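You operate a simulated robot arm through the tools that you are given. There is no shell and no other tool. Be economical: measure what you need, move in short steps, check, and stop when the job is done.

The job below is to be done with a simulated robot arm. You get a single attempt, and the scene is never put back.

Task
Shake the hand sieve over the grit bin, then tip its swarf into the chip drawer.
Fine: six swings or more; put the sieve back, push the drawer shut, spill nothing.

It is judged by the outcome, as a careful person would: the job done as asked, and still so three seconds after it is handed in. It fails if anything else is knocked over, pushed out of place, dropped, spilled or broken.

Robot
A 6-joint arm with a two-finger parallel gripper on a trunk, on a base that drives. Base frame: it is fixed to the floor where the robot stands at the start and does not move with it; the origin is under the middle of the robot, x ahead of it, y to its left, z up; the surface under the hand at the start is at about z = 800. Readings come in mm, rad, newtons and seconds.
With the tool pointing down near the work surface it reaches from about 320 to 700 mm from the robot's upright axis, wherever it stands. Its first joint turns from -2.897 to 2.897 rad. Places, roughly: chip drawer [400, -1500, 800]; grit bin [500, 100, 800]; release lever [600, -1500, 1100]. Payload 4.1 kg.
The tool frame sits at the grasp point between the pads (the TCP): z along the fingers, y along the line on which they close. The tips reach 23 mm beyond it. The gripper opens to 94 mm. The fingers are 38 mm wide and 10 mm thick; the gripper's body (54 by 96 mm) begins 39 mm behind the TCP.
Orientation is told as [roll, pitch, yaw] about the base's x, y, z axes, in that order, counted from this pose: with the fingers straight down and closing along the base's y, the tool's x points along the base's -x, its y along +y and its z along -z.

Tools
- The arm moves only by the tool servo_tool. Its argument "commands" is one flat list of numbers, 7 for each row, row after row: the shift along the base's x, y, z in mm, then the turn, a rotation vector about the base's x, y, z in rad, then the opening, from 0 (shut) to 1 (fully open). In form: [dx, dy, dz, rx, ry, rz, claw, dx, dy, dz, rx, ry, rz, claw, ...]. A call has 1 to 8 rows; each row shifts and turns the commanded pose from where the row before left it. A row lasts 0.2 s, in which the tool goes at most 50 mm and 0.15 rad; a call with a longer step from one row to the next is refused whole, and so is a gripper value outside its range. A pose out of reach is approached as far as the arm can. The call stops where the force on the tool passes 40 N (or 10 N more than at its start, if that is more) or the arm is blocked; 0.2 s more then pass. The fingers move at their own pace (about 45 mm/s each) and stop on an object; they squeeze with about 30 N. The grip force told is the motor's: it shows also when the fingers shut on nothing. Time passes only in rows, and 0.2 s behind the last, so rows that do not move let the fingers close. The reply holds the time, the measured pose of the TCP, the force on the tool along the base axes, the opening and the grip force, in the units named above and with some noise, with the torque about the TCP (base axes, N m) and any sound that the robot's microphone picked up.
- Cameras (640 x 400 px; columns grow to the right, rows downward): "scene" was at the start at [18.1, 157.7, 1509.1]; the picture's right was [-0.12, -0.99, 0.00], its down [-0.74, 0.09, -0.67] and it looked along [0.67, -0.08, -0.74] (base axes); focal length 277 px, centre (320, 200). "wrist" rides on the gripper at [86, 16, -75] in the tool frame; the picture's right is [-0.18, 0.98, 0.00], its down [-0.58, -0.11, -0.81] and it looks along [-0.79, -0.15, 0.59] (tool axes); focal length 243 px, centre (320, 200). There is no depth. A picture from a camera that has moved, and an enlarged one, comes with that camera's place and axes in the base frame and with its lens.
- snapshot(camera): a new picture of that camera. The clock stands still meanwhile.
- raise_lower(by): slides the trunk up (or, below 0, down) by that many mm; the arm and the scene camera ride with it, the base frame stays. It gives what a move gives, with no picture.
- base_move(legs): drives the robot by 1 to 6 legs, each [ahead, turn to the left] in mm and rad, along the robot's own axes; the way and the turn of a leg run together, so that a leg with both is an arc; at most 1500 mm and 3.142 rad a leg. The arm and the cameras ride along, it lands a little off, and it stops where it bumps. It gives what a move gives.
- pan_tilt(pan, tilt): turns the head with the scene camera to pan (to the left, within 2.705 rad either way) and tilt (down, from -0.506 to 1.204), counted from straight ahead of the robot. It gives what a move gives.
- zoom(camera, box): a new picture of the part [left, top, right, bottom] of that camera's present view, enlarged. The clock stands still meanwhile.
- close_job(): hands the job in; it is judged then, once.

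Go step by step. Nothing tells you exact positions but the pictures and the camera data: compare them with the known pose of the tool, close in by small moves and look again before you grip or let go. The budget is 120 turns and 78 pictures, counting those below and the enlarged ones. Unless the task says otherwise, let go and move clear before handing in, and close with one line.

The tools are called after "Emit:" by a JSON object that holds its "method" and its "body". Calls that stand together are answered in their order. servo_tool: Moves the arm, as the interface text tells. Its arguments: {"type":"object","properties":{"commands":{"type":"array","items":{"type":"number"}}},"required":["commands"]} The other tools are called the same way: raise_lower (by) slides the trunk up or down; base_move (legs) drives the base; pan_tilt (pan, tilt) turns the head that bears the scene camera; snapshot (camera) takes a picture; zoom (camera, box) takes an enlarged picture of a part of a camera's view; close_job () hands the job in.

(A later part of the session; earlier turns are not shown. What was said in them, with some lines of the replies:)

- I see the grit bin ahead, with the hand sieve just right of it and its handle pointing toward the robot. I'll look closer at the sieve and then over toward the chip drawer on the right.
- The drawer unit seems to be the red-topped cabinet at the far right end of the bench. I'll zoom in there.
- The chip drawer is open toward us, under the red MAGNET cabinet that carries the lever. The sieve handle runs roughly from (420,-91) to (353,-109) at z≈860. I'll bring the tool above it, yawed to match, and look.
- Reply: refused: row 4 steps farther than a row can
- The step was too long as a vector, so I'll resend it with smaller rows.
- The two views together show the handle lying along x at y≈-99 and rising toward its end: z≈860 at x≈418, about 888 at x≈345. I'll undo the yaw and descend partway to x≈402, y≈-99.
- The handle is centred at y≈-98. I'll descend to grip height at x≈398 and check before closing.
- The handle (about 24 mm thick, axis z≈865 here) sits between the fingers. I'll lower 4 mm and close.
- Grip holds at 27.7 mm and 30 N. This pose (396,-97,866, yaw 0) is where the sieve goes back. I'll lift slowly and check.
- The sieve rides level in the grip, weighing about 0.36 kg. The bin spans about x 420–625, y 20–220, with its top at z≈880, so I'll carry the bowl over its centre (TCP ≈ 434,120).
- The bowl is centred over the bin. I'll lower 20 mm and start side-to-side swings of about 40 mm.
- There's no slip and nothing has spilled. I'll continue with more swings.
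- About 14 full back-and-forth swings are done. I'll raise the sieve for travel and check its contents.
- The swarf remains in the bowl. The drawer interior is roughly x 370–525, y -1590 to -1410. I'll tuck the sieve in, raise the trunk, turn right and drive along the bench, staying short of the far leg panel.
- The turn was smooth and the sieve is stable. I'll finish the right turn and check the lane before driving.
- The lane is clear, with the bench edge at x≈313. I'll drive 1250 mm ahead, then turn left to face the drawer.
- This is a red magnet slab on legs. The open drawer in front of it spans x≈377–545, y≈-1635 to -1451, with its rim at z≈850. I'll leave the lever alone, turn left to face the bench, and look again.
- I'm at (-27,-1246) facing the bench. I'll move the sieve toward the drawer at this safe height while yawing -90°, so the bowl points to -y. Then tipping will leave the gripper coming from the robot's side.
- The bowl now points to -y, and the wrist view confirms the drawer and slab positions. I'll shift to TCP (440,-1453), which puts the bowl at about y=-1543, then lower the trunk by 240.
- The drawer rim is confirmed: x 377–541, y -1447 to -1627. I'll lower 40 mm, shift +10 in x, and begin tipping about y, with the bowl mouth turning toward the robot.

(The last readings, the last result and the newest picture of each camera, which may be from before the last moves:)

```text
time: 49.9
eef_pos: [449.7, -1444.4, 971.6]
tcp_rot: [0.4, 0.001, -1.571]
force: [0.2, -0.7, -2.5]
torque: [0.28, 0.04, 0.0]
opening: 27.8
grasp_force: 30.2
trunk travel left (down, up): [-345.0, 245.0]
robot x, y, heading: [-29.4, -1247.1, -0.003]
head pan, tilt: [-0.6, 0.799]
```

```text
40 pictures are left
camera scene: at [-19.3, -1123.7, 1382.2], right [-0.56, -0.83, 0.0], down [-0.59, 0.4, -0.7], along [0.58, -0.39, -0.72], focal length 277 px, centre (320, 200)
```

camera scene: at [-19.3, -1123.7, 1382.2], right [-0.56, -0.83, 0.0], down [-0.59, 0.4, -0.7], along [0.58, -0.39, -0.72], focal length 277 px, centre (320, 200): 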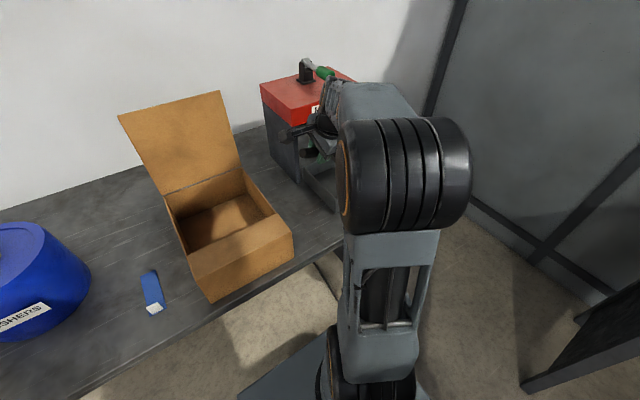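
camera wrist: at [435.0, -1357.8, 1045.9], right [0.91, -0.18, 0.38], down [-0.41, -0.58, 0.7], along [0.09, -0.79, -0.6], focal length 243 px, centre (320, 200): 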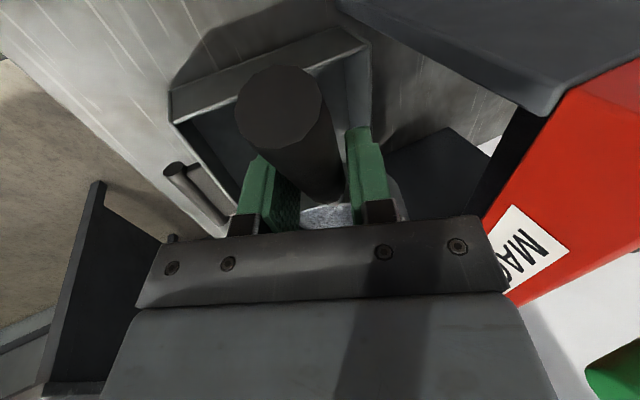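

Tipping is working at 23° with everything clear. I'll continue gently to about 60°.

Emit:
{"method": "servo_tool", "body": {"commands": [0, 0, 0, 0, -0.08, 0, 0, 0, 0, 0, 0, -0.08, 0, 0, 0, 0, 0, 0, -0.08, 0, 0, 0, 0, 0, 0, -0.08, 0, 0, 0, 0, 0, 0, -0.08, 0, 0, 0, 0, 0, 0, -0.08, 0, 0, 0, 0, 0, 0, -0.08, 0, 0, 0, 0, 0, 0, -0.08, 0, 0]}}

Emit:
{"method": "snapshot", "body": {"camera": "wrist"}}

Emit:
{"method": "snapshot", "body": {"camera": "scene"}}

```text
time: 51.7
eef_pos: [449.8, -1444.5, 970.9]
tcp_rot: [1.038, 0.001, -1.57]
force: [0.3, -0.5, -2.4]
torque: [0.3, 0.17, -0.01]
opening: 27.7
grasp_force: 29.8
trunk travel left (down, up): [-345.0, 245.0]
robot x, y, heading: [-23.7, -1243.0, -0.001]
head pan, tilt: [-0.6, 0.799]
```

```text
39 pictures are left
camera wrist: at [393.1, -1357.9, 1022.0], right [0.5, -0.18, 0.85], down [-0.75, -0.58, 0.31], along [0.43, -0.79, -0.43], focal length 243 px, centre (320, 200)
```

wrist: 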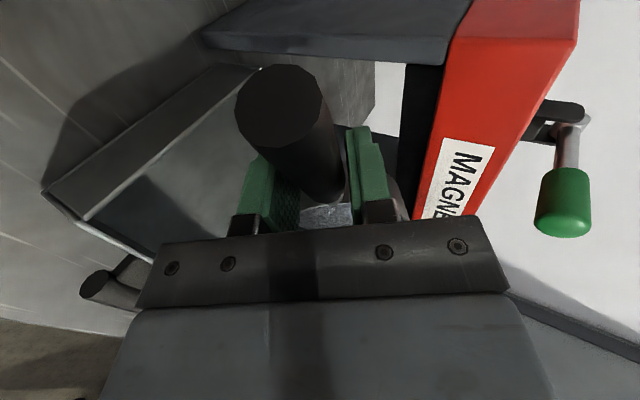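

```text
38 pictures are left
camera scene: at [-19.3, -1123.8, 1382.2], right [-0.56, -0.83, 0.0], down [-0.59, 0.4, -0.7], along [0.58, -0.39, -0.72], focal length 277 px, centre (320, 200)
```

scene: 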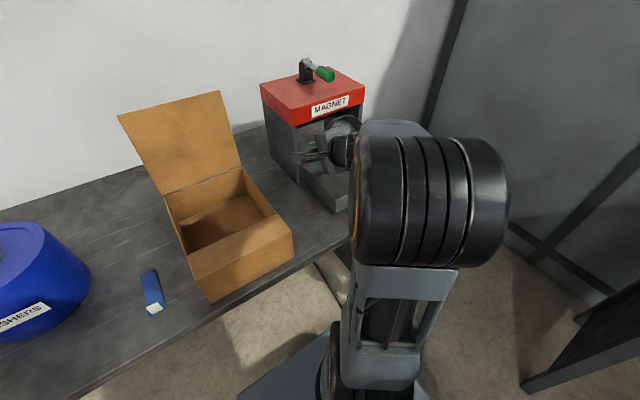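

At 60° I'm still holding above the drawer. I'll continue past 90°.

Emit:
{"method": "servo_tool", "body": {"commands": [0, 0, 0, 0, -0.08, 0, 0, 0, 0, 0, 0, -0.08, 0, 0, 0, 0, 0, 0, -0.08, 0, 0, 0, 0, 0, 0, -0.08, 0, 0, 0, 0, 0, 0, -0.08, 0, 0, 0, 0, 0, 0, -0.08, 0, 0, 0, 0, 0, 0, -0.08, 0, 0, 0, 0, 0, 0, -0.08, 0, 0]}}

Emit:
{"method": "snapshot", "body": {"camera": "wrist"}}

Emit:
{"method": "zoom", "body": {"camera": "scene", "box": [240, 50, 400, 220]}}

```text
time: 53.5
eef_pos: [449.3, -1443.4, 970.9]
tcp_rot: [1.681, 0.0, -1.571]
force: [0.3, -0.4, -2.3]
torque: [0.17, 0.13, -0.01]
opening: 27.6
grasp_force: 30.0
trunk travel left (down, up): [-345.0, 245.0]
robot x, y, heading: [-24.9, -1243.2, 0.005]
head pan, tilt: [-0.6, 0.799]
```

```text
37 pictures are left
camera wrist: at [372.6, -1357.7, 978.4], right [-0.11, -0.18, 0.98], down [-0.79, -0.58, -0.2], along [0.6, -0.79, -0.08], focal length 243 px, centre (320, 200)
```

wrist: 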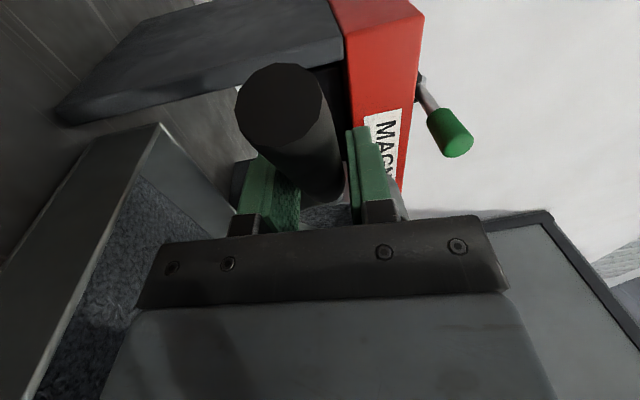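

```text
2.35 times, centred on (320, 135) of scene
camera zoom: at [-19.4, -1123.7, 1382.2], right [-0.56, -0.83, 0.0], down [-0.59, 0.4, -0.7], along [0.58, -0.39, -0.72], focal length 651 px, centre (320, 353)
```

zoom: 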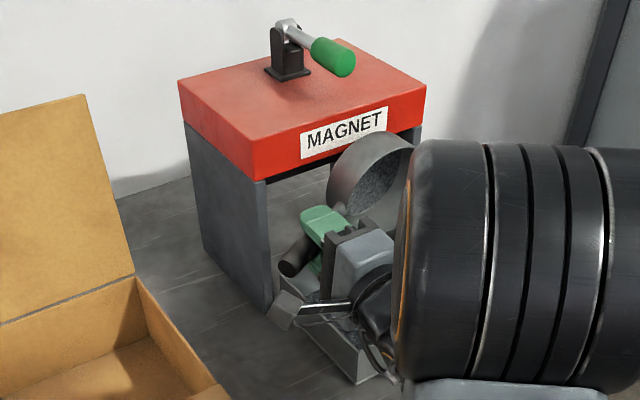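

Swarf is lying in the drawer, with some still in the bowl. I'll tip further while raising a little, so the wrist clears the drawer handle.

Emit:
{"method": "servo_tool", "body": {"commands": [0, 0, 8, 0, -0.06, 0, 0, 0, 0, 8, 0, -0.06, 0, 0, 0, 0, 8, 0, -0.06, 0, 0, 0, 0, 8, 0, -0.06, 0, 0, 0, 0, 8, 0, -0.06, 0, 0, 0, 0, 8, 0, -0.06, 0, 0, 0, 0, 0, 0, -0.06, 0, 0, 0, 0, 0, 0, 0, 0, 0]}}

Emit:
{"method": "snapshot", "body": {"camera": "wrist"}}

Emit:
{"method": "zoom", "body": {"camera": "scene", "box": [240, 50, 400, 220]}}

```text
time: 55.3
eef_pos: [449.0, -1443.3, 1019.8]
tcp_rot: [2.1, 0.001, -1.571]
force: [0.0, 0.1, -2.0]
torque: [0.16, 0.05, -0.02]
opening: 27.7
grasp_force: 30.1
trunk travel left (down, up): [-345.0, 245.0]
robot x, y, heading: [-22.0, -1245.8, -0.0]
head pan, tilt: [-0.6, 0.799]
```

```text
35 pictures are left
camera wrist: at [376.5, -1357.2, 995.1], right [-0.5, -0.18, 0.85], down [-0.64, -0.58, -0.5], along [0.59, -0.79, 0.17], focal length 243 px, centre (320, 200)
```

wrist: 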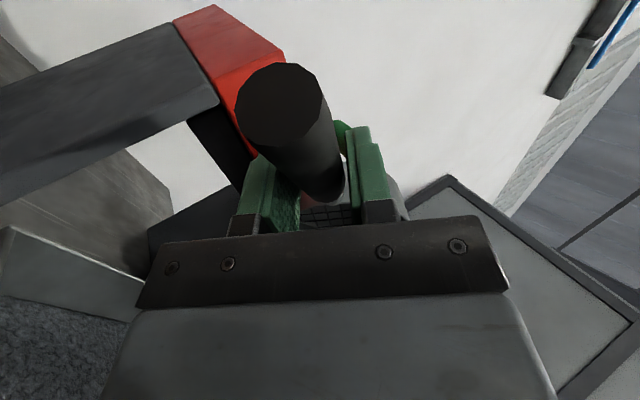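

```text
2.35 times, centred on (320, 135) of scene
camera zoom: at [-19.3, -1123.7, 1382.2], right [-0.56, -0.83, 0.0], down [-0.59, 0.4, -0.7], along [0.58, -0.39, -0.72], focal length 651 px, centre (320, 353)
```

zoom: 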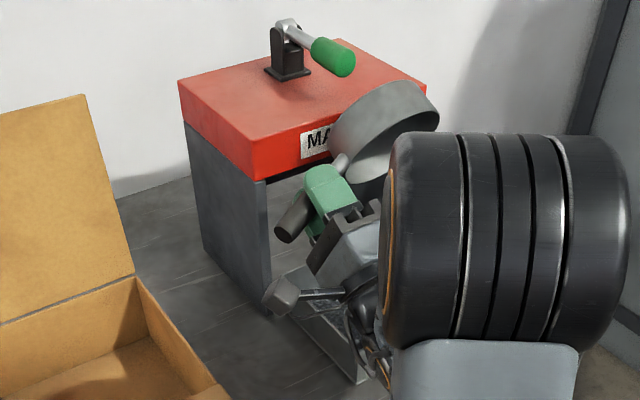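

The mesh now shows through, so the bowl looks empty. I'll verify with a close look.

Emit:
{"method": "zoom", "body": {"camera": "wrist", "box": [260, 170, 420, 260]}}

Emit:
{"method": "zoom", "body": {"camera": "scene", "box": [310, 70, 370, 120]}}

```text
4.00 times, centred on (340, 215) of wrist
camera zoom: at [376.5, -1357.2, 995.1], right [-0.5, -0.18, 0.85], down [-0.64, -0.58, -0.5], along [0.59, -0.79, 0.17], focal length 970 px, centre (240, 140)
```

zoom: 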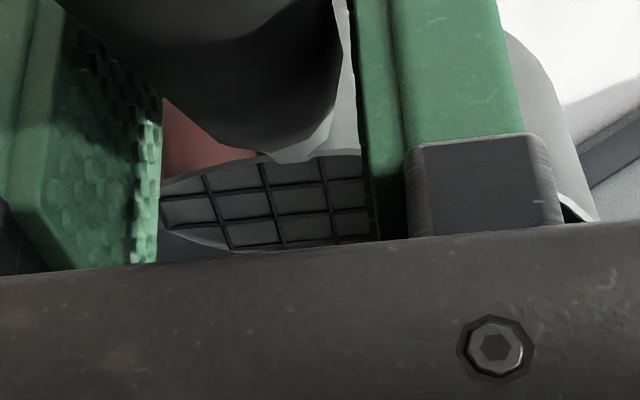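

```text
8.00 times, centred on (340, 95) of scene
camera zoom: at [-19.3, -1123.7, 1382.2], right [-0.56, -0.83, 0.0], down [-0.59, 0.4, -0.7], along [0.58, -0.39, -0.72], focal length 2214 px, centre (160, 1040)
```

zoom: 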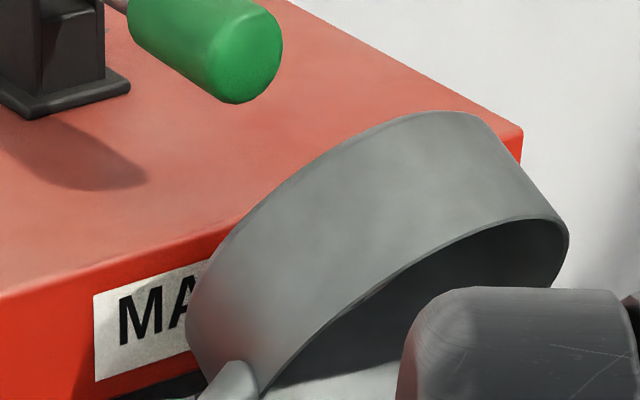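

The bowl is empty and clean. I'll untip it while backing off slightly from the slab.

Emit:
{"method": "servo_tool", "body": {"commands": [-5, 0, 5, 0, 0.14, 0, 0, -5, 0, 5, 0, 0.14, 0, 0, -5, 0, 5, 0, 0.14, 0, 0, -5, 0, 5, 0, 0.14, 0, 0, -5, 0, 5, 0, 0.14, 0, 0, -5, 0, 5, 0, 0.14, 0, 0, -5, 0, 5, 0, 0.14, 0, 0, -5, 0, 5, 0, 0.14, 0, 0]}}

Emit:
{"method": "servo_tool", "body": {"commands": [0, 0, 10, 0, 0.14, 0, 0, 0, 0, 20, 0, 0.14, 0, 0, 0, 0, 25, 0, 0.14, 0, 0, 0, 0, 25, 0, 0.14, 0, 0, 0, 0, 25, 0, 0.14, 0, 0, 0, 0, 25, 0, 0.14, 0, 0, 0, 0, 25, 0, 0.14, 0, 0, 0, 0, 0, 0, 0, 0, 0]}}

Emit:
{"method": "snapshot", "body": {"camera": "wrist"}}

Emit:
{"method": "snapshot", "body": {"camera": "scene"}}

```text
time: 57.1
eef_pos: [409.2, -1444.3, 1058.6]
tcp_rot: [0.978, 0.001, -1.572]
force: [0.7, 0.5, -1.3]
torque: [0.18, 0.08, 0.01]
opening: 27.5
grasp_force: 29.5
trunk travel left (down, up): [-345.0, 245.0]
robot x, y, heading: [-24.8, -1243.1, 0.003]
head pan, tilt: [-0.6, 0.799]
```

```text
time: 58.9
eef_pos: [403.4, -1441.6, 1199.4]
tcp_rot: [-0.003, 0.0, -1.571]
force: [-0.1, 0.7, -2.2]
torque: [0.2, 0.03, 0.02]
opening: 27.4
grasp_force: 29.6
out of reach, approached as far as the arm can: row 7
trunk travel left (down, up): [-345.0, 245.0]
robot x, y, heading: [-25.4, -1242.0, 0.001]
head pan, tilt: [-0.6, 0.799]
```

```text
31 pictures are left
camera wrist: at [419.7, -1356.2, 1274.6], right [0.98, -0.18, 0.0], down [-0.11, -0.58, 0.81], along [-0.15, -0.79, -0.59], focal length 243 px, centre (320, 200)
```

wrist: 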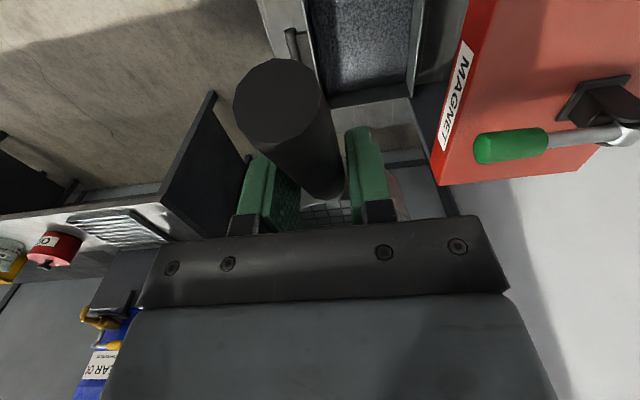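

```text
30 pictures are left
camera scene: at [-19.2, -1123.8, 1382.1], right [-0.56, -0.83, 0.0], down [-0.59, 0.4, -0.7], along [0.58, -0.39, -0.72], focal length 277 px, centre (320, 200)
```

scene: 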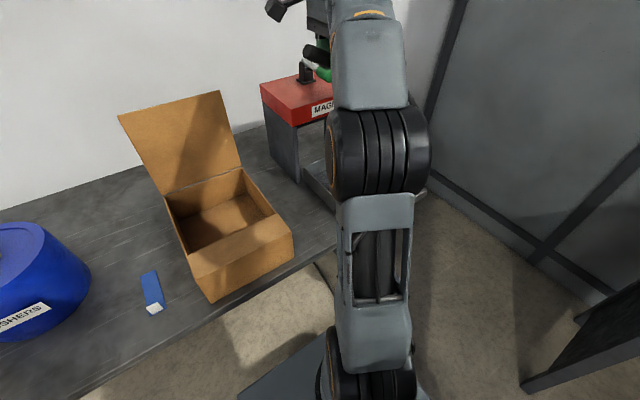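

The swarf sits in the drawer and nothing is spilled around it. I'll raise the trunk a bit, yaw back and tuck the sieve for the drive back.

Emit:
{"method": "raise_lower", "body": {"by": 80}}

Emit:
{"method": "servo_tool", "body": {"commands": [0, 15, -10, 0, 0, 0.1, 0, -5, 22, 0, 0, 0, 0.14, 0, -7, 22, 0, 0, 0, 0.14, 0, -7, 22, 0, 0, 0, 0.14, 0, -7, 22, 0, 0, 0, 0.14, 0, -7, 22, 0, 0, 0, 0.14, 0, -7, 22, 0, 0, 0, 0.14, 0, -7, 22, 0, 0, 0, 0.1, 0]}}

Emit:
{"method": "servo_tool", "body": {"commands": [-7, 20, 0, 0, 0, 0.1, 0, -7, 20, 0, 0, 0, 0.14, 0, -7, 20, 0, 0, 0, 0.14, 0, -7, 15, 0, 0, 0, 0.1, 0, -5, 10, 0, 0, 0, 0.05, 0, 0, 0, 0, 0, 0, 0, 0]}}

Emit:
{"method": "base_move", "body": {"legs": [[0, -1.571]]}}

Emit:
{"method": "snapshot", "body": {"camera": "wrist"}}

```text
time: 60.0
eef_pos: [403.4, -1442.5, 1281.6]
tcp_rot: [0.001, -0.001, -1.571]
force: [0.2, 1.0, -1.9]
torque: [0.17, -0.01, -0.01]
opening: 27.6
grasp_force: 30.4
trunk travel left (down, up): [-425.0, 165.0]
robot x, y, heading: [-23.8, -1243.9, -0.0]
head pan, tilt: [-0.6, 0.799]
```

```text
time: 61.8
eef_pos: [355.1, -1271.8, 1272.0]
tcp_rot: [0.002, -0.002, -0.528]
force: [0.0, -0.5, -1.3]
torque: [0.07, 0.09, -0.02]
opening: 27.7
grasp_force: 30.0
trunk travel left (down, up): [-425.0, 165.0]
robot x, y, heading: [-26.2, -1243.7, 0.004]
head pan, tilt: [-0.6, 0.799]
```

```text
time: 63.2
eef_pos: [323.1, -1189.1, 1270.0]
tcp_rot: [0.002, 0.0, 0.0]
force: [0.7, 0.9, -2.5]
torque: [0.02, 0.17, 0.0]
opening: 27.4
grasp_force: 29.9
trunk travel left (down, up): [-425.0, 165.0]
robot x, y, heading: [-26.7, -1242.0, -0.0]
head pan, tilt: [-0.6, 0.799]
```

```text
time: 67.5
eef_pos: [27.3, -1595.2, 1270.7]
tcp_rot: [0.0, 0.0, -1.579]
force: [-0.5, 0.3, -2.5]
torque: [0.18, -0.02, 0.01]
opening: 27.5
grasp_force: 29.9
trunk travel left (down, up): [-425.0, 165.0]
robot x, y, heading: [-25.2, -1244.5, -1.575]
head pan, tilt: [-0.6, 0.799]
```

```text
29 pictures are left
camera wrist: at [45.0, -1509.0, 1345.2], right [0.98, -0.19, 0.0], down [-0.11, -0.58, 0.81], along [-0.15, -0.79, -0.59], focal length 243 px, centre (320, 200)
```

wrist: 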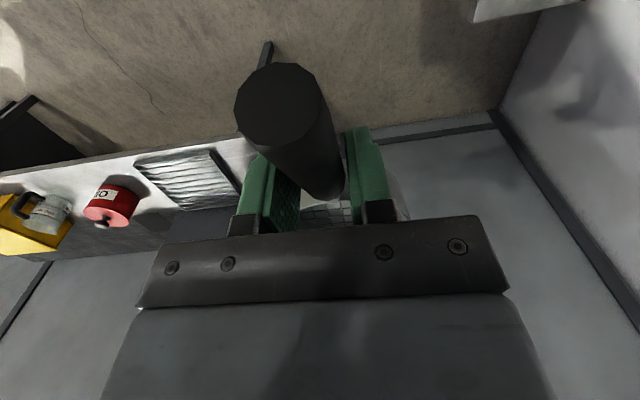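

Now I'll reverse along the same lane and turn back to face the bench.

Emit:
{"method": "base_move", "body": {"legs": [[-1242, 0]]}}

Emit:
{"method": "base_move", "body": {"legs": [[0, 1.575]]}}

Emit:
{"method": "pan_tilt", "body": {"pan": -0.115, "tilt": 0.9}}

Emit:
{"method": "snapshot", "body": {"camera": "scene"}}

```text
time: 73.7
eef_pos: [31.2, -353.4, 1271.3]
tcp_rot: [0.001, 0.0, -1.563]
force: [-0.2, -0.5, -2.6]
torque: [0.15, 0.01, -0.01]
opening: 27.5
grasp_force: 29.4
trunk travel left (down, up): [-425.0, 165.0]
robot x, y, heading: [-29.3, -1.6, -1.559]
head pan, tilt: [-0.6, 0.799]
```

```text
time: 78.0
eef_pos: [320.0, 53.5, 1270.4]
tcp_rot: [0.0, 0.002, 0.003]
force: [-0.3, 0.4, -2.5]
torque: [-0.02, 0.16, -0.04]
opening: 27.6
grasp_force: 30.1
trunk travel left (down, up): [-425.0, 165.0]
robot x, y, heading: [-27.2, -8.2, 0.006]
head pan, tilt: [-0.6, 0.799]
```

```text
time: 78.9
eef_pos: [320.1, 54.1, 1270.4]
tcp_rot: [0.0, -0.002, 0.003]
force: [0.0, -0.6, -0.9]
torque: [-0.02, 0.19, 0.03]
opening: 27.5
grasp_force: 29.9
trunk travel left (down, up): [-425.0, 165.0]
robot x, y, heading: [-29.5, -7.9, 0.008]
head pan, tilt: [-0.115, 0.901]
```

```text
28 pictures are left
camera scene: at [-15.3, 153.8, 1454.2], right [-0.11, -0.99, 0.0], down [-0.78, 0.09, -0.62], along [0.62, -0.07, -0.78], focal length 277 px, centre (320, 200)
```

scene: 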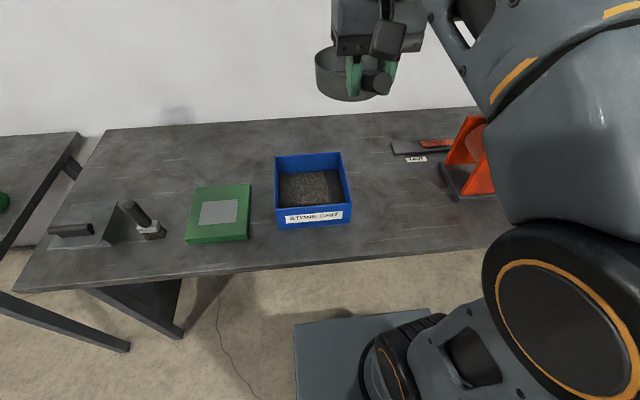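

Back near the start pose at (-28,-8). The sieve's place is free, so I'll move to above it.

Emit:
{"method": "servo_tool", "body": {"commands": [9, -19, -30, 0, 0, 0, 0, 10, -19, -34, 0, 0, 0, 0, 10, -19, -34, 0, 0, 0, 0, 10, -19, -34, 0, 0, 0, 0, 10, -19, -34, 0, 0, 0, 0, 10, -19, -34, 0, 0, 0, 0, 10, -19, -34, 0, 0, 0, 0, 7, -18, -34, 0, 0, 0, 0]}}

Emit:
{"method": "servo_tool", "body": {"commands": [0, 0, -25, 0, 0, 0, 0, 0, 0, -25, 0, 0, 0, 0, 0, 0, -25, 0, 0, 0, 0, 0, 0, -15, 0, 0, 0, 0, 0, 0, 0, 0, 0, 0, 0]}}

Emit:
{"method": "snapshot", "body": {"camera": "scene"}}

```text
time: 80.7
eef_pos: [393.8, -99.5, 1000.5]
tcp_rot: [0.001, 0.0, 0.004]
force: [-0.8, 0.3, -2.6]
torque: [-0.01, 0.16, -0.03]
opening: 27.6
grasp_force: 30.0
trunk travel left (down, up): [-425.0, 165.0]
robot x, y, heading: [-30.8, -2.8, 0.006]
head pan, tilt: [-0.115, 0.901]
```

```text
time: 81.9
eef_pos: [394.7, -97.1, 911.8]
tcp_rot: [0.0, -0.001, 0.004]
force: [0.4, -0.1, -2.0]
torque: [-0.02, 0.19, -0.03]
opening: 27.6
grasp_force: 29.9
trunk travel left (down, up): [-425.0, 165.0]
robot x, y, heading: [-25.1, -4.2, 0.008]
head pan, tilt: [-0.115, 0.901]
```

```text
27 pictures are left
camera scene: at [-15.1, 153.7, 1454.2], right [-0.11, -0.99, 0.0], down [-0.78, 0.09, -0.62], along [0.62, -0.07, -0.78], focal length 277 px, centre (320, 200)
```

scene: 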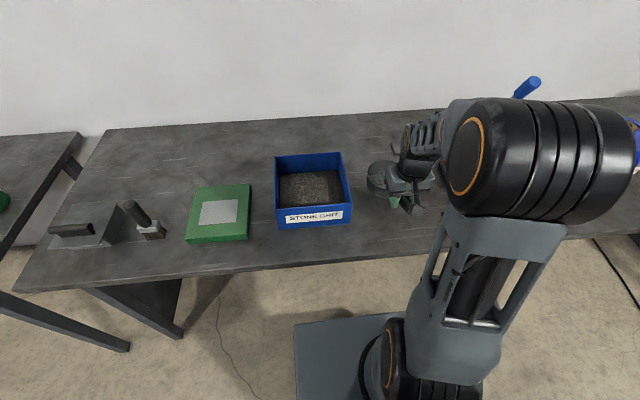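

I'm aligned with the original spot (TCP 395,-97). I'll lower the last 45 mm gently, watching the force.

Emit:
{"method": "servo_tool", "body": {"commands": [1, 0, -15, 0, 0, 0, 0, 0, 0, -15, 0, 0, 0, 0, 0, 0, -8, 0, 0, 0, 0, 0, 0, -4, 0, 0, 0, 0, 0, 0, -2, 0, 0, 0, 0, 0, 0, 0, 0, 0, 0, 0]}}

```text
time: 83.3
eef_pos: [398.1, -97.6, 869.2]
tcp_rot: [0.001, 0.0, 0.002]
force: [0.0, -0.9, 3.9]
torque: [-0.06, -0.93, -0.06]
opening: 27.4
grasp_force: 29.8
trunk travel left (down, up): [-425.0, 165.0]
robot x, y, heading: [-29.7, -3.1, 0.006]
head pan, tilt: [-0.115, 0.901]
```

There's contact at the bowl's far edge, meaning a slight nose-down sag. I'll pitch up a hair, lower 2 mm and check.

Emit:
{"method": "servo_tool", "body": {"commands": [0, 0, 0, 0, -0.025, 0, 0, 0, 0, -2, 0, 0, 0, 0, 0, 0, 0, 0, 0, 0, 0]}}

```text
time: 84.1
eef_pos: [396.7, -97.5, 868.1]
tcp_rot: [0.001, -0.025, 0.004]
force: [-0.6, 0.4, -1.7]
torque: [0.02, 0.16, 0.0]
opening: 27.7
grasp_force: 30.3
trunk travel left (down, up): [-425.0, 165.0]
robot x, y, heading: [-28.9, -4.6, 0.004]
head pan, tilt: [-0.115, 0.901]
```

Now it hangs free again. I'll lower a couple of millimetres more.

Emit:
{"method": "servo_tool", "body": {"commands": [0, 0, -1.5, 0, 0, 0, 0, 0, 0, -1, 0, 0, 0, 0, 0, 0, 0, 0, 0, 0, 0]}}

```text
time: 84.9
eef_pos: [396.9, -98.3, 865.9]
tcp_rot: [0.0, -0.028, 0.003]
force: [-1.1, 2.1, 14.2]
torque: [-0.04, -0.6, 0.06]
opening: 27.8
grasp_force: 29.7
trunk travel left (down, up): [-425.0, 165.0]
robot x, y, heading: [-27.2, -2.8, 0.009]
head pan, tilt: [-0.115, 0.901]
```

It's seated firmly and flat at z≈866, the original height. I'll open the fingers and then rise straight up.

Emit:
{"method": "servo_tool", "body": {"commands": [0, 0, 0.7, 0, 0, 0, 0.35, 0, 0, 0, 0, 0, 0, 0.5, 0, 0, 0, 0, 0, 0, 0.8, 0, 0, 0, 0, 0, 0, 1, 0, 0, 0, 0, 0, 0, 1, 0, 0, 0, 0, 0, 0, 1]}}

Emit:
{"method": "snapshot", "body": {"camera": "wrist"}}

```text
time: 86.3
eef_pos: [397.6, -96.5, 865.6]
tcp_rot: [-0.001, -0.024, 0.003]
force: [-0.2, -0.4, 0.3]
torque: [0.01, 0.01, 0.01]
opening: 94.1
grasp_force: 0.1
trunk travel left (down, up): [-425.0, 165.0]
robot x, y, heading: [-22.2, -4.1, 0.004]
head pan, tilt: [-0.115, 0.901]
```

```text
26 pictures are left
camera wrist: at [308.4, -82.7, 937.0], right [0.18, 0.98, 0.01], down [0.56, -0.11, 0.82], along [0.81, -0.15, -0.57], focal length 243 px, centre (320, 200)
```

wrist: 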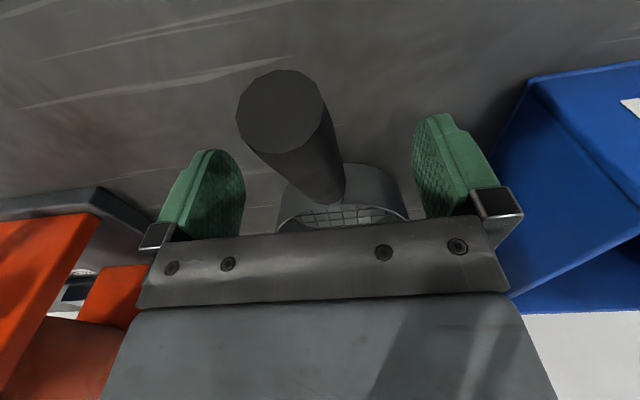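

Both fingers are clear of the handle. I'll rise straight up, restore the pitch, retract, and check the sieve.

Emit:
{"method": "servo_tool", "body": {"commands": [0, 0, 15, 0, 0, 0, 1, 0, 0, 30, 0, 0.025, 0, 1, 0, 0, 40, 0, 0, 0, 1, 0, 0, 45, 0, 0, 0, 1, -5, 10, 45, 0, 0, 0, 1, -10, 20, 40, 0, 0, 0, 1, -20, 30, 30, 0, 0, 0, 1, -20, 30, 30, 0, 0, 0, 1]}}

Emit:
{"method": "servo_tool", "body": {"commands": [-10, 30, 30, 0, 0, 0, 0.5, -10, 30, 30, 0, 0, 0, 0, 0, 20, 20, 0, 0, 0, 0, 0, 0, 0, 0, 0, 0, 0, 0, 0, 0, 0, 0, 0, 0]}}

Emit:
{"method": "snapshot", "body": {"camera": "scene"}}

```text
time: 88.1
eef_pos: [342.4, -5.3, 1142.0]
tcp_rot: [0.0, 0.0, 0.003]
force: [0.0, 0.4, 0.5]
torque: [-0.03, -0.02, -0.05]
opening: 94.1
grasp_force: 0.0
trunk travel left (down, up): [-425.0, 165.0]
robot x, y, heading: [-28.4, -9.7, 0.003]
head pan, tilt: [-0.115, 0.901]
```

```text
time: 89.3
eef_pos: [321.7, 74.4, 1221.4]
tcp_rot: [-0.001, 0.0, 0.001]
force: [-0.2, 0.2, -0.1]
torque: [0.01, 0.01, 0.01]
opening: 0.0
grasp_force: 12.7
trunk travel left (down, up): [-425.0, 165.0]
robot x, y, heading: [-29.8, -4.2, 0.011]
head pan, tilt: [-0.115, 0.901]
```

```text
25 pictures are left
camera scene: at [-15.4, 153.8, 1454.2], right [-0.11, -0.99, 0.0], down [-0.78, 0.09, -0.62], along [0.62, -0.07, -0.78], focal length 277 px, centre (320, 200)
```

scene: 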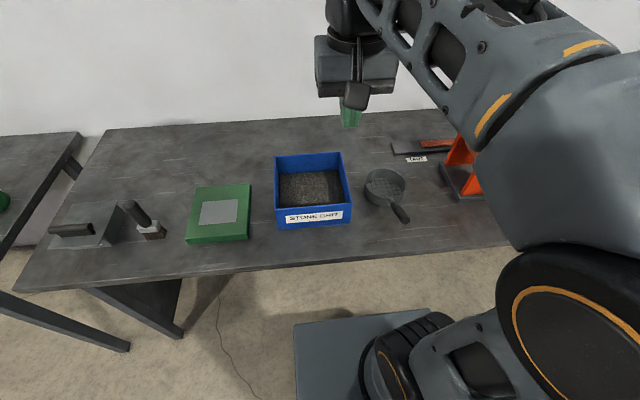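

The sieve is back in its place, empty and standing. I'll drive back to the drawer to push it shut.

Emit:
{"method": "base_move", "body": {"legs": [[0, -1.575]]}}

Emit:
{"method": "base_move", "body": {"legs": [[1260, 0]]}}

Emit:
{"method": "base_move", "body": {"legs": [[0, 1.575]]}}

Emit:
{"method": "snapshot", "body": {"camera": "wrist"}}

```text
time: 93.5
eef_pos: [47.0, -355.7, 1220.2]
tcp_rot: [0.0, -0.002, -1.572]
force: [-0.6, 0.6, 0.6]
torque: [-0.03, -0.05, 0.02]
opening: 0.1
grasp_force: 30.1
trunk travel left (down, up): [-425.0, 165.0]
robot x, y, heading: [-31.7, -5.2, -1.565]
head pan, tilt: [-0.115, 0.901]
```

```text
time: 99.8
eef_pos: [41.2, -1612.7, 1220.1]
tcp_rot: [0.0, 0.0, -1.58]
force: [0.0, -0.9, -0.1]
torque: [-0.01, 0.03, 0.02]
opening: 0.4
grasp_force: 30.3
trunk travel left (down, up): [-425.0, 165.0]
robot x, y, heading: [-30.1, -1263.6, -1.574]
head pan, tilt: [-0.115, 0.901]
```

```text
time: 104.0
eef_pos: [322.7, -1194.3, 1220.3]
tcp_rot: [0.001, 0.001, -0.029]
force: [-0.5, -0.1, 1.0]
torque: [0.05, 0.02, -0.02]
opening: 0.0
grasp_force: 30.2
trunk travel left (down, up): [-425.0, 165.0]
robot x, y, heading: [-32.3, -1261.6, -0.026]
head pan, tilt: [-0.115, 0.901]
```

```text
24 pictures are left
camera wrist: at [236.0, -1177.2, 1294.6], right [0.21, 0.98, 0.0], down [0.58, -0.13, 0.81], along [0.79, -0.17, -0.59], focal length 243 px, centre (320, 200)
```

wrist: 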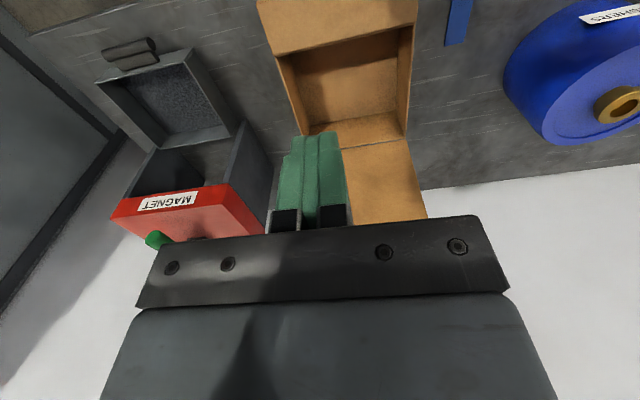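

Swarf is visible in the open drawer. I'll move over in front of the drawer handle at a safe height and inspect.

Emit:
{"method": "servo_tool", "body": {"commands": [-3, -40, 0, 0, 0, 0.029, 0, -3, -45, 0, 0, 0, 0, 0, -3, -45, 0, 0, 0, 0, 0, -3, -45, -5, 0, 0, 0, 0, -3, -45, -10, 0, 0, 0, 0, -3, -45, -15, 0, 0, 0, 0, -3, -45, -15, 0, 0, 0, 0, -3, -35, -20, 0, 0, 0, 0]}}

Emit:
{"method": "servo_tool", "body": {"commands": [-3, 0, -45, 0, 0, 0, 0, 0, 0, -45, 0, 0, 0, 0, 0, 0, 0, 0, 0, 0, 0]}}

Emit:
{"method": "snapshot", "body": {"camera": "wrist"}}

```text
time: 105.8
eef_pos: [297.0, -1542.4, 1155.5]
tcp_rot: [-0.001, -0.001, 0.0]
force: [-0.6, -0.1, -0.1]
torque: [-0.02, 0.01, -0.03]
opening: 0.0
grasp_force: 30.3
trunk travel left (down, up): [-425.0, 165.0]
robot x, y, heading: [-30.8, -1265.1, -0.029]
head pan, tilt: [-0.115, 0.901]
```

```text
time: 106.6
eef_pos: [298.3, -1540.9, 1066.2]
tcp_rot: [0.0, -0.002, 0.0]
force: [0.5, -0.1, -0.2]
torque: [0.04, -0.03, -0.01]
opening: 0.0
grasp_force: 29.8
trunk travel left (down, up): [-425.0, 165.0]
robot x, y, heading: [-32.2, -1261.6, -0.018]
head pan, tilt: [-0.115, 0.901]
```

```text
23 pictures are left
camera wrist: at [210.3, -1525.8, 1140.4], right [0.19, 0.98, 0.0], down [0.58, -0.11, 0.81], along [0.79, -0.15, -0.59], focal length 243 px, centre (320, 200)
```

wrist: 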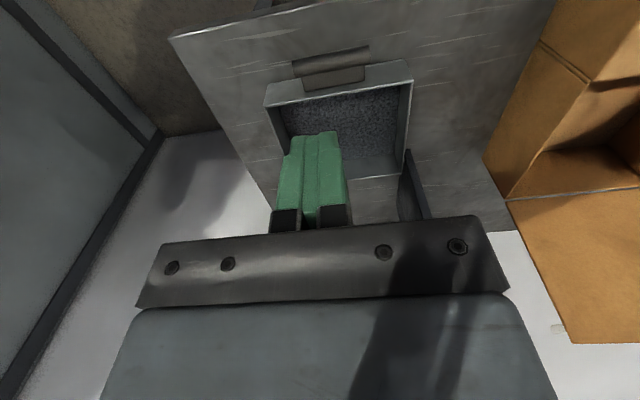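

The handle bar is centred at about (343,-1540), roughly 92 mm wide. I'll zoom in to judge its height and form.

Emit:
{"method": "zoom", "body": {"camera": "wrist", "box": [240, 20, 440, 145]}}

```text
3.20 times, centred on (340, 82) of wrist
camera zoom: at [210.3, -1525.8, 1140.4], right [0.19, 0.98, 0.0], down [0.58, -0.11, 0.81], along [0.79, -0.15, -0.59], focal length 776 px, centre (256, 576)
```

zoom: 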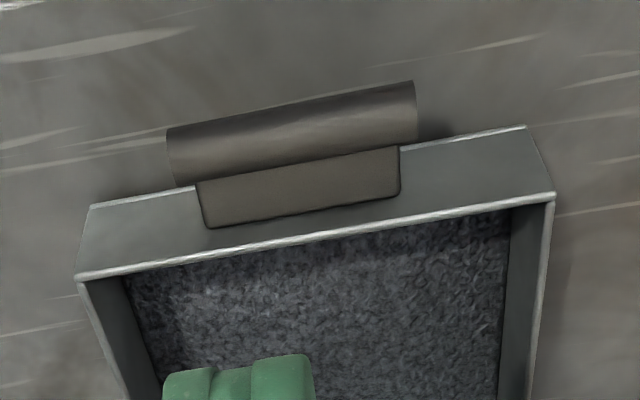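

The bar is centred at z≈825, mounted on the drawer front. I'll descend in front of it with closed fingers, tilted slightly so the wrist stays clear of the slab.

Emit:
{"method": "servo_tool", "body": {"commands": [-4, 0, -30, 0, -0.1, 0, 0, -4, 0, -40, 0, -0.1, 0, 0, 0, 0, -45, 0, 0, 0, 0, 0, 0, -45, 0, 0, 0, 0, 0, 0, -40, 0, 0, 0, 0, 0, 0, -22, 0, 0, 0, 0, 0, 0, -10, 0, 0, 0, 0, 0, 0, 0, 0, 0, 0, 0]}}

Emit:
{"method": "snapshot", "body": {"camera": "wrist"}}

Emit:
{"method": "pan_tilt", "body": {"pan": -0.6, "tilt": 0.8}}

Emit:
{"method": "snapshot", "body": {"camera": "scene"}}

```text
time: 108.4
eef_pos: [287.8, -1540.9, 833.3]
tcp_rot: [0.001, -0.2, -0.002]
force: [0.0, 0.0, 0.8]
torque: [0.02, -0.05, 0.01]
opening: 0.0
grasp_force: 30.1
trunk travel left (down, up): [-425.0, 165.0]
robot x, y, heading: [-30.0, -1259.5, -0.026]
head pan, tilt: [-0.115, 0.901]
```

```text
21 pictures are left
camera wrist: at [188.6, -1525.0, 889.2], right [0.18, 0.98, 0.04], down [0.41, -0.11, 0.91], along [0.89, -0.15, -0.42], focal length 243 px, centre (320, 200)
```

wrist: 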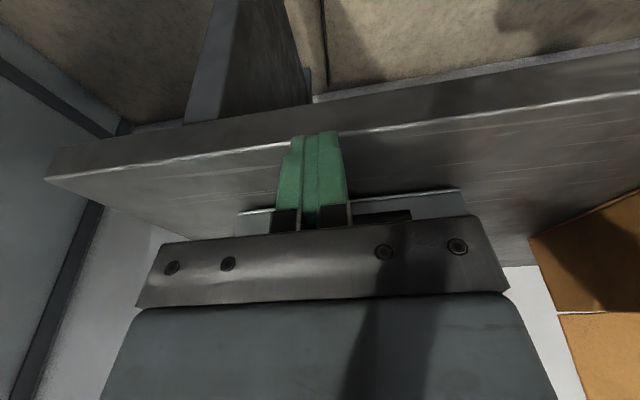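

```text
time: 109.3
eef_pos: [288.3, -1540.6, 835.1]
tcp_rot: [0.002, -0.2, -0.002]
force: [1.5, -0.1, 0.7]
torque: [-0.01, -0.03, -0.01]
opening: 0.0
grasp_force: 30.1
trunk travel left (down, up): [-425.0, 165.0]
robot x, y, heading: [-28.8, -1263.9, -0.026]
head pan, tilt: [-0.6, 0.799]
```

```text
20 pictures are left
camera scene: at [-21.9, -1140.7, 1462.1], right [-0.59, -0.81, 0.0], down [-0.58, 0.42, -0.7], along [0.56, -0.41, -0.72], focal length 277 px, centre (320, 200)
```

scene: 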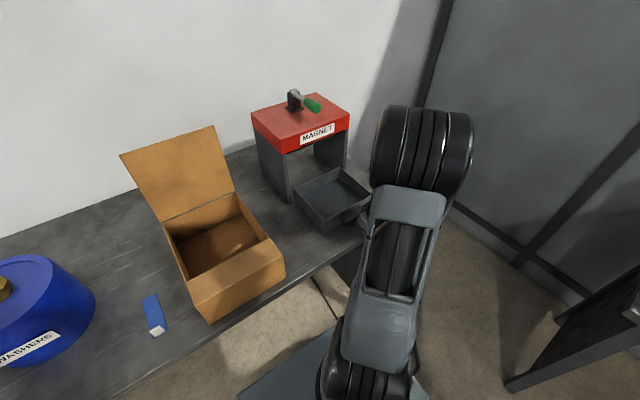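

The scene camera now shows the drawer well. I'll push slowly in +x.

Emit:
{"method": "servo_tool", "body": {"commands": [10, 0, 0, 0, 0, 0, 0, 8, 0, 0, 0, 0, 0, 0, 8, 0, 0, 0, 0, 0, 0, 8, 0, 0, 0, 0, 0, 0, 8, 0, 0, 0, 0, 0, 0, 8, 0, 0, 0, 0, 0, 0, 0, 0, 0, 0, 0, 0, 0]}}

Emit:
{"method": "zoom", "body": {"camera": "scene", "box": [240, 80, 400, 240]}}

```text
time: 110.9
eef_pos: [337.7, -1541.1, 834.1]
tcp_rot: [0.003, -0.201, -0.003]
force: [-0.9, -0.1, -1.4]
torque: [0.02, 0.03, -0.02]
opening: 0.0
grasp_force: 30.2
trunk travel left (down, up): [-425.0, 165.0]
robot x, y, heading: [-33.1, -1265.8, -0.029]
head pan, tilt: [-0.6, 0.799]
```

```text
2.50 times, centred on (320, 160) of scene
camera zoom: at [-22.0, -1140.8, 1462.2], right [-0.59, -0.81, 0.0], down [-0.58, 0.42, -0.7], along [0.56, -0.41, -0.72], focal length 692 px, centre (320, 300)
```

zoom: 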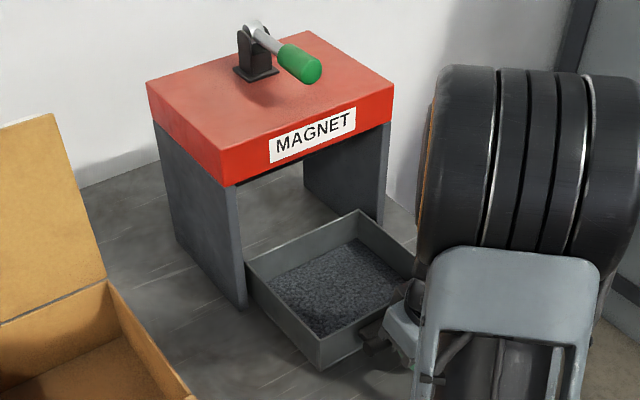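

The drawer is sliding in straight. I'll keep pushing.

Emit:
{"method": "servo_tool", "body": {"commands": [8, 0, 0, 0, 0, 0, 0, 8, 0, 0, 0, 0, 0, 0, 8, 0, 0, 0, 0, 0, 0, 8, 0, 0, 0, 0, 0, 0, 8, 0, 0, 0, 0, 0, 0, 8, 0, 0, 0, 0, 0, 0, 8, 0, 0, 0, 0, 0, 0, 0, 0, 0, 0, 0, 0, 0]}}

Emit:
{"method": "zoom", "body": {"camera": "scene", "box": [240, 80, 400, 240]}}

```text
time: 112.7
eef_pos: [393.0, -1539.9, 834.6]
tcp_rot: [0.002, -0.201, -0.002]
force: [-0.2, -0.4, -0.1]
torque: [-0.01, -0.04, -0.01]
opening: 0.1
grasp_force: 29.6
trunk travel left (down, up): [-425.0, 165.0]
robot x, y, heading: [-32.2, -1262.5, -0.025]
head pan, tilt: [-0.6, 0.799]
```

```text
2.50 times, centred on (320, 160) of scene
camera zoom: at [-22.0, -1140.7, 1462.2], right [-0.59, -0.81, 0.0], down [-0.58, 0.42, -0.7], along [0.56, -0.41, -0.72], focal length 692 px, centre (320, 300)
```

zoom: 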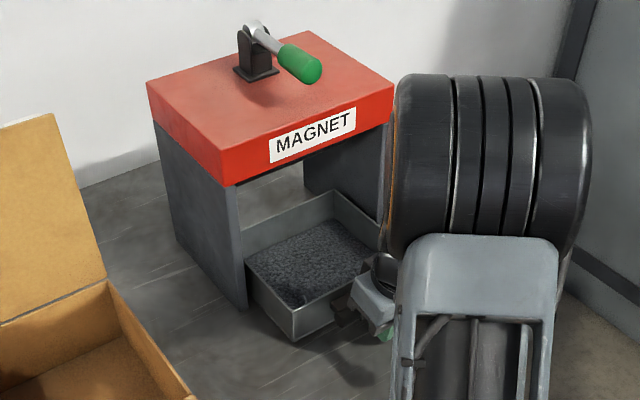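

It's going well with low force. I'll keep pushing.

Emit:
{"method": "servo_tool", "body": {"commands": [8, 0, 0, 0, 0, 0, 0, 8, 0, 0, 0, 0, 0, 0, 8, 0, 0, 0, 0, 0, 0, 8, 0, 0, 0, 0, 0, 0, 8, 0, 0, 0, 0, 0, 0, 8, 0, 0, 0, 0, 0, 0, 8, 0, 0, 0, 0, 0, 0, 0, 0, 0, 0, 0, 0, 0]}}

Emit:
{"method": "zoom", "body": {"camera": "scene", "box": [240, 80, 400, 240]}}

```text
time: 114.5
eef_pos: [449.9, -1540.5, 834.4]
tcp_rot: [0.001, -0.201, -0.002]
force: [-0.1, -0.2, 0.2]
torque: [-0.01, -0.03, -0.03]
opening: 0.2
grasp_force: 30.1
trunk travel left (down, up): [-425.0, 165.0]
robot x, y, heading: [-31.4, -1263.0, -0.025]
head pan, tilt: [-0.6, 0.799]
```

```text
2.50 times, centred on (320, 160) of scene
camera zoom: at [-21.9, -1140.8, 1462.2], right [-0.59, -0.81, 0.0], down [-0.58, 0.42, -0.7], along [0.56, -0.41, -0.72], focal length 692 px, centre (320, 300)
```

zoom: 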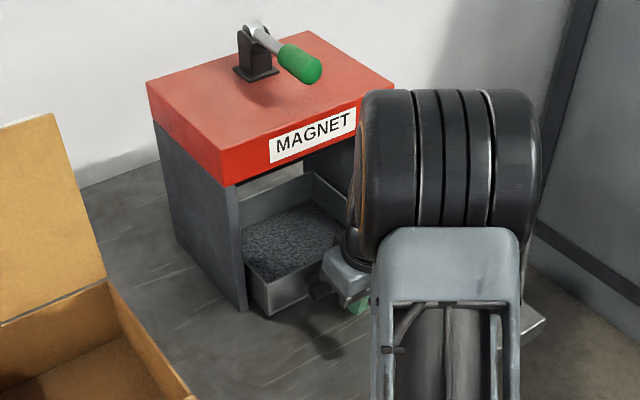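

About 40–50 mm remain. I'll push in smaller steps until it stops.

Emit:
{"method": "servo_tool", "body": {"commands": [6, 0, 0, 0, 0, 0, 0, 6, 0, 0, 0, 0, 0, 0, 6, 0, 0, 0, 0, 0, 0, 5, 0, 0, 0, 0, 0, 0, 5, 0, 0, 0, 0, 0, 0, 4, 0, 0, 0, 0, 0, 0, 0, 0, 0, 0, 0, 0, 0]}}

Emit:
{"method": "zoom", "body": {"camera": "scene", "box": [240, 80, 400, 240]}}

```text
time: 116.1
eef_pos: [482.7, -1540.7, 834.8]
tcp_rot: [0.002, -0.201, -0.001]
force: [-0.6, 0.4, -0.2]
torque: [0.01, 0.01, 0.03]
opening: 0.0
grasp_force: 30.1
trunk travel left (down, up): [-425.0, 165.0]
robot x, y, heading: [-33.4, -1261.4, -0.029]
head pan, tilt: [-0.6, 0.799]
```

```text
2.50 times, centred on (320, 160) of scene
camera zoom: at [-22.0, -1140.7, 1462.2], right [-0.59, -0.81, 0.0], down [-0.58, 0.42, -0.7], along [0.56, -0.41, -0.72], focal length 692 px, centre (320, 300)
```

zoom: 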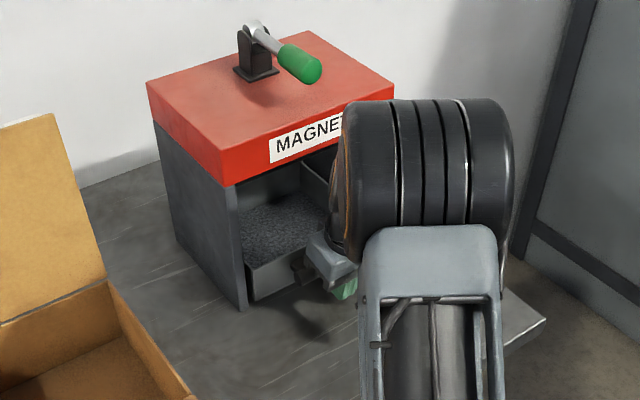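

The front is nearly flush. I'll continue in small steps to find the stop.

Emit:
{"method": "servo_tool", "body": {"commands": [3, 0, 0, 0, 0, 0, 0, 3, 0, 0, 0, 0, 0, 0, 3, 0, 0, 0, 0, 0, 0, 3, 0, 0, 0, 0, 0, 0, 0, 0, 0, 0, 0, 0, 0]}}

Emit:
{"method": "zoom", "body": {"camera": "scene", "box": [280, 110, 380, 210]}}

```text
time: 117.2
eef_pos: [486.3, -1541.9, 832.0]
tcp_rot: [0.008, -0.187, -0.005]
force: [-15.9, 3.1, 6.8]
torque: [-0.02, -0.19, 0.02]
opening: 0.0
grasp_force: 30.2
trunk travel left (down, up): [-425.0, 165.0]
robot x, y, heading: [-32.9, -1261.0, -0.03]
head pan, tilt: [-0.6, 0.799]
stopped in row 5: the force on the tool passed its limit at 42 N (the readings are from after the stop); the commanded pose is now the measured one
```

```text
4.00 times, centred on (330, 160) of scene
camera zoom: at [-24.7, -1140.0, 1462.3], right [-0.59, -0.81, 0.0], down [-0.58, 0.42, -0.7], along [0.56, -0.41, -0.72], focal length 1107 px, centre (280, 360)
```

zoom: 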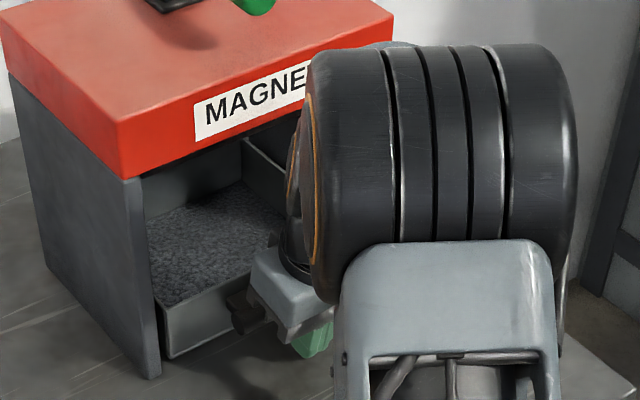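

The push met a firm stop at the handle, and the drawer front sits within the cabinet legs, so it's shut. I'll back off straight, then rise clear and verify.

Emit:
{"method": "servo_tool", "body": {"commands": [-5, 0, 0, 0, 0, 0, 0, -20, 0, 0, 0, 0, 0, 0, -35, 0, 0, 0, 0, 0, 0, -45, 0, 0, 0, 0, 0, 0, -45, 0, 10, 0, 0, 0, 0, -30, 0, 35, 0, 0, 0, 0, -10, 0, 45, 0, 0, 0, 0, 0, 0, 45, 0, 0.1, 0, 0]}}

Emit:
{"method": "servo_tool", "body": {"commands": [0, 0, 45, 0, 0.08, 0, 0, 0, 0, 45, 0, 0, 0, 0, 0, 0, 45, 0, 0, 0, 0, 0, 0, 45, 0, 0, 0, 0, 0, 15, 40, 0, 0, 0, 0, 0, 40, 20, 0, 0, 0, 0, 0, 45, 0, 0, 0, 0, 0, 0, 40, 0, 0, 0, 0, 0]}}

Emit:
{"method": "snapshot", "body": {"camera": "scene"}}

Emit:
{"method": "snapshot", "body": {"camera": "wrist"}}

```text
time: 119.0
eef_pos: [299.8, -1541.4, 965.4]
tcp_rot: [0.004, -0.089, -0.003]
force: [0.0, -0.2, 0.7]
torque: [0.0, 0.01, 0.0]
opening: 0.1
grasp_force: 30.3
trunk travel left (down, up): [-425.0, 165.0]
robot x, y, heading: [-32.8, -1259.2, -0.032]
head pan, tilt: [-0.6, 0.799]
```

```text
time: 120.8
eef_pos: [297.8, -1400.3, 1206.0]
tcp_rot: [0.005, -0.01, -0.003]
force: [-0.7, 1.1, -0.4]
torque: [-0.02, 0.03, 0.02]
opening: 0.1
grasp_force: 30.4
trunk travel left (down, up): [-425.0, 165.0]
robot x, y, heading: [-32.2, -1260.7, -0.026]
head pan, tilt: [-0.6, 0.799]
```

```text
14 pictures are left
camera scene: at [-22.3, -1140.5, 1462.1], right [-0.59, -0.81, 0.0], down [-0.58, 0.42, -0.7], along [0.56, -0.41, -0.72], focal length 277 px, centre (320, 200)
```

scene: 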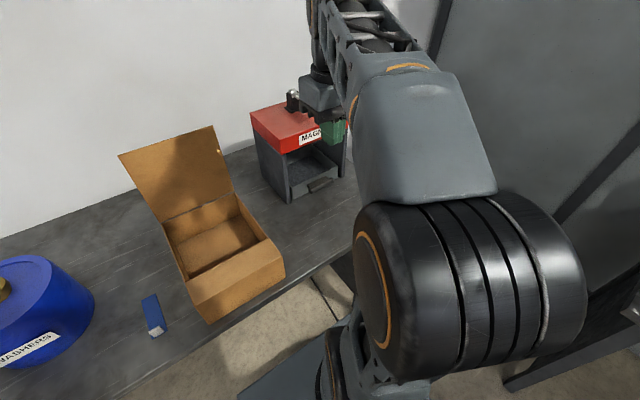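

```text
13 pictures are left
camera wrist: at [210.9, -1383.9, 1278.2], right [0.19, 0.98, 0.01], down [0.57, -0.12, 0.81], along [0.8, -0.15, -0.58], focal length 243 px, centre (320, 200)
```

wrist: 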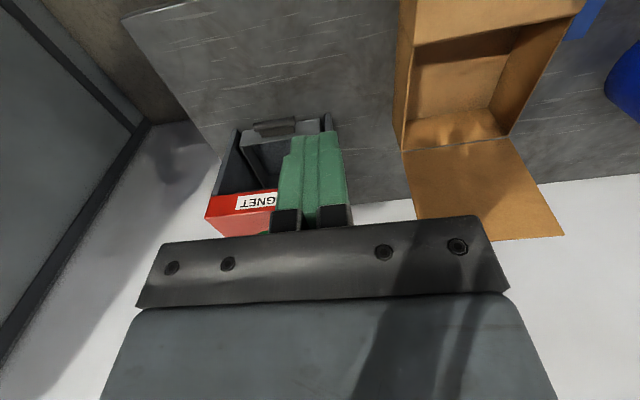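

Emit:
{"method": "zoom", "body": {"camera": "scene", "box": [240, 85, 360, 215]}}

Emit:
{"method": "zoom", "body": {"camera": "wrist", "box": [190, 100, 350, 240]}}

```text
3.08 times, centred on (300, 150) of scene
camera zoom: at [-22.3, -1140.5, 1462.1], right [-0.59, -0.81, 0.0], down [-0.58, 0.42, -0.7], along [0.56, -0.41, -0.72], focal length 852 px, centre (382, 354)
```

zoom: 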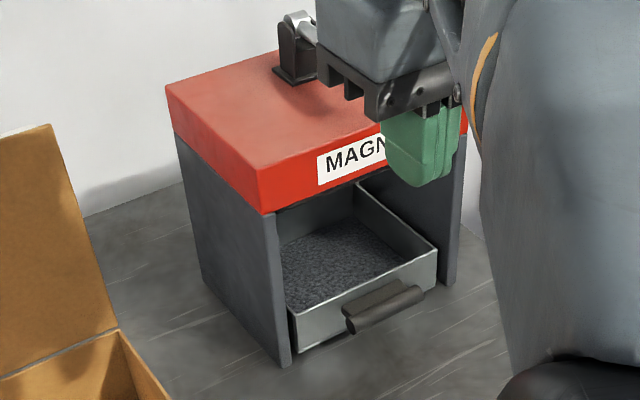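

```text
2.86 times, centred on (270, 170) of wrist
camera zoom: at [210.9, -1383.9, 1278.2], right [0.19, 0.98, 0.01], down [0.57, -0.12, 0.81], along [0.8, -0.15, -0.58], focal length 693 px, centre (463, 286)
```

zoom: 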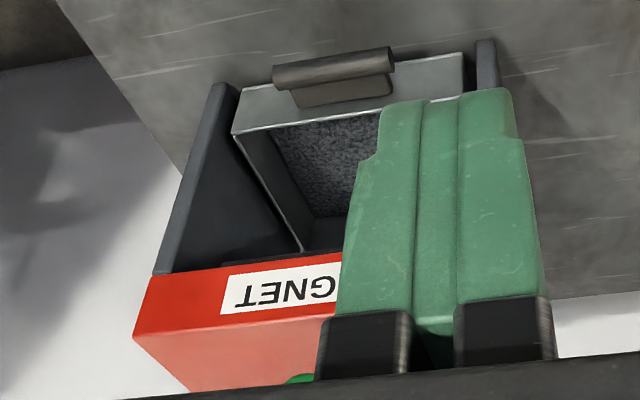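

The drawer front is straight at x≈551, flush with the cabinet legs, with the swarf inside and none around it. The sieve stands empty in its old place and the arm is clear, so I'm handing in.

Emit:
{"method": "close_job", "body": {}}

```text
The job is handed in.
```

The job is handed in. I swung the sieve about 14 times over the grit bin, tipped its swarf into the chip drawer, put it back empty in its place and pushed the drawer shut; I saw no spills.
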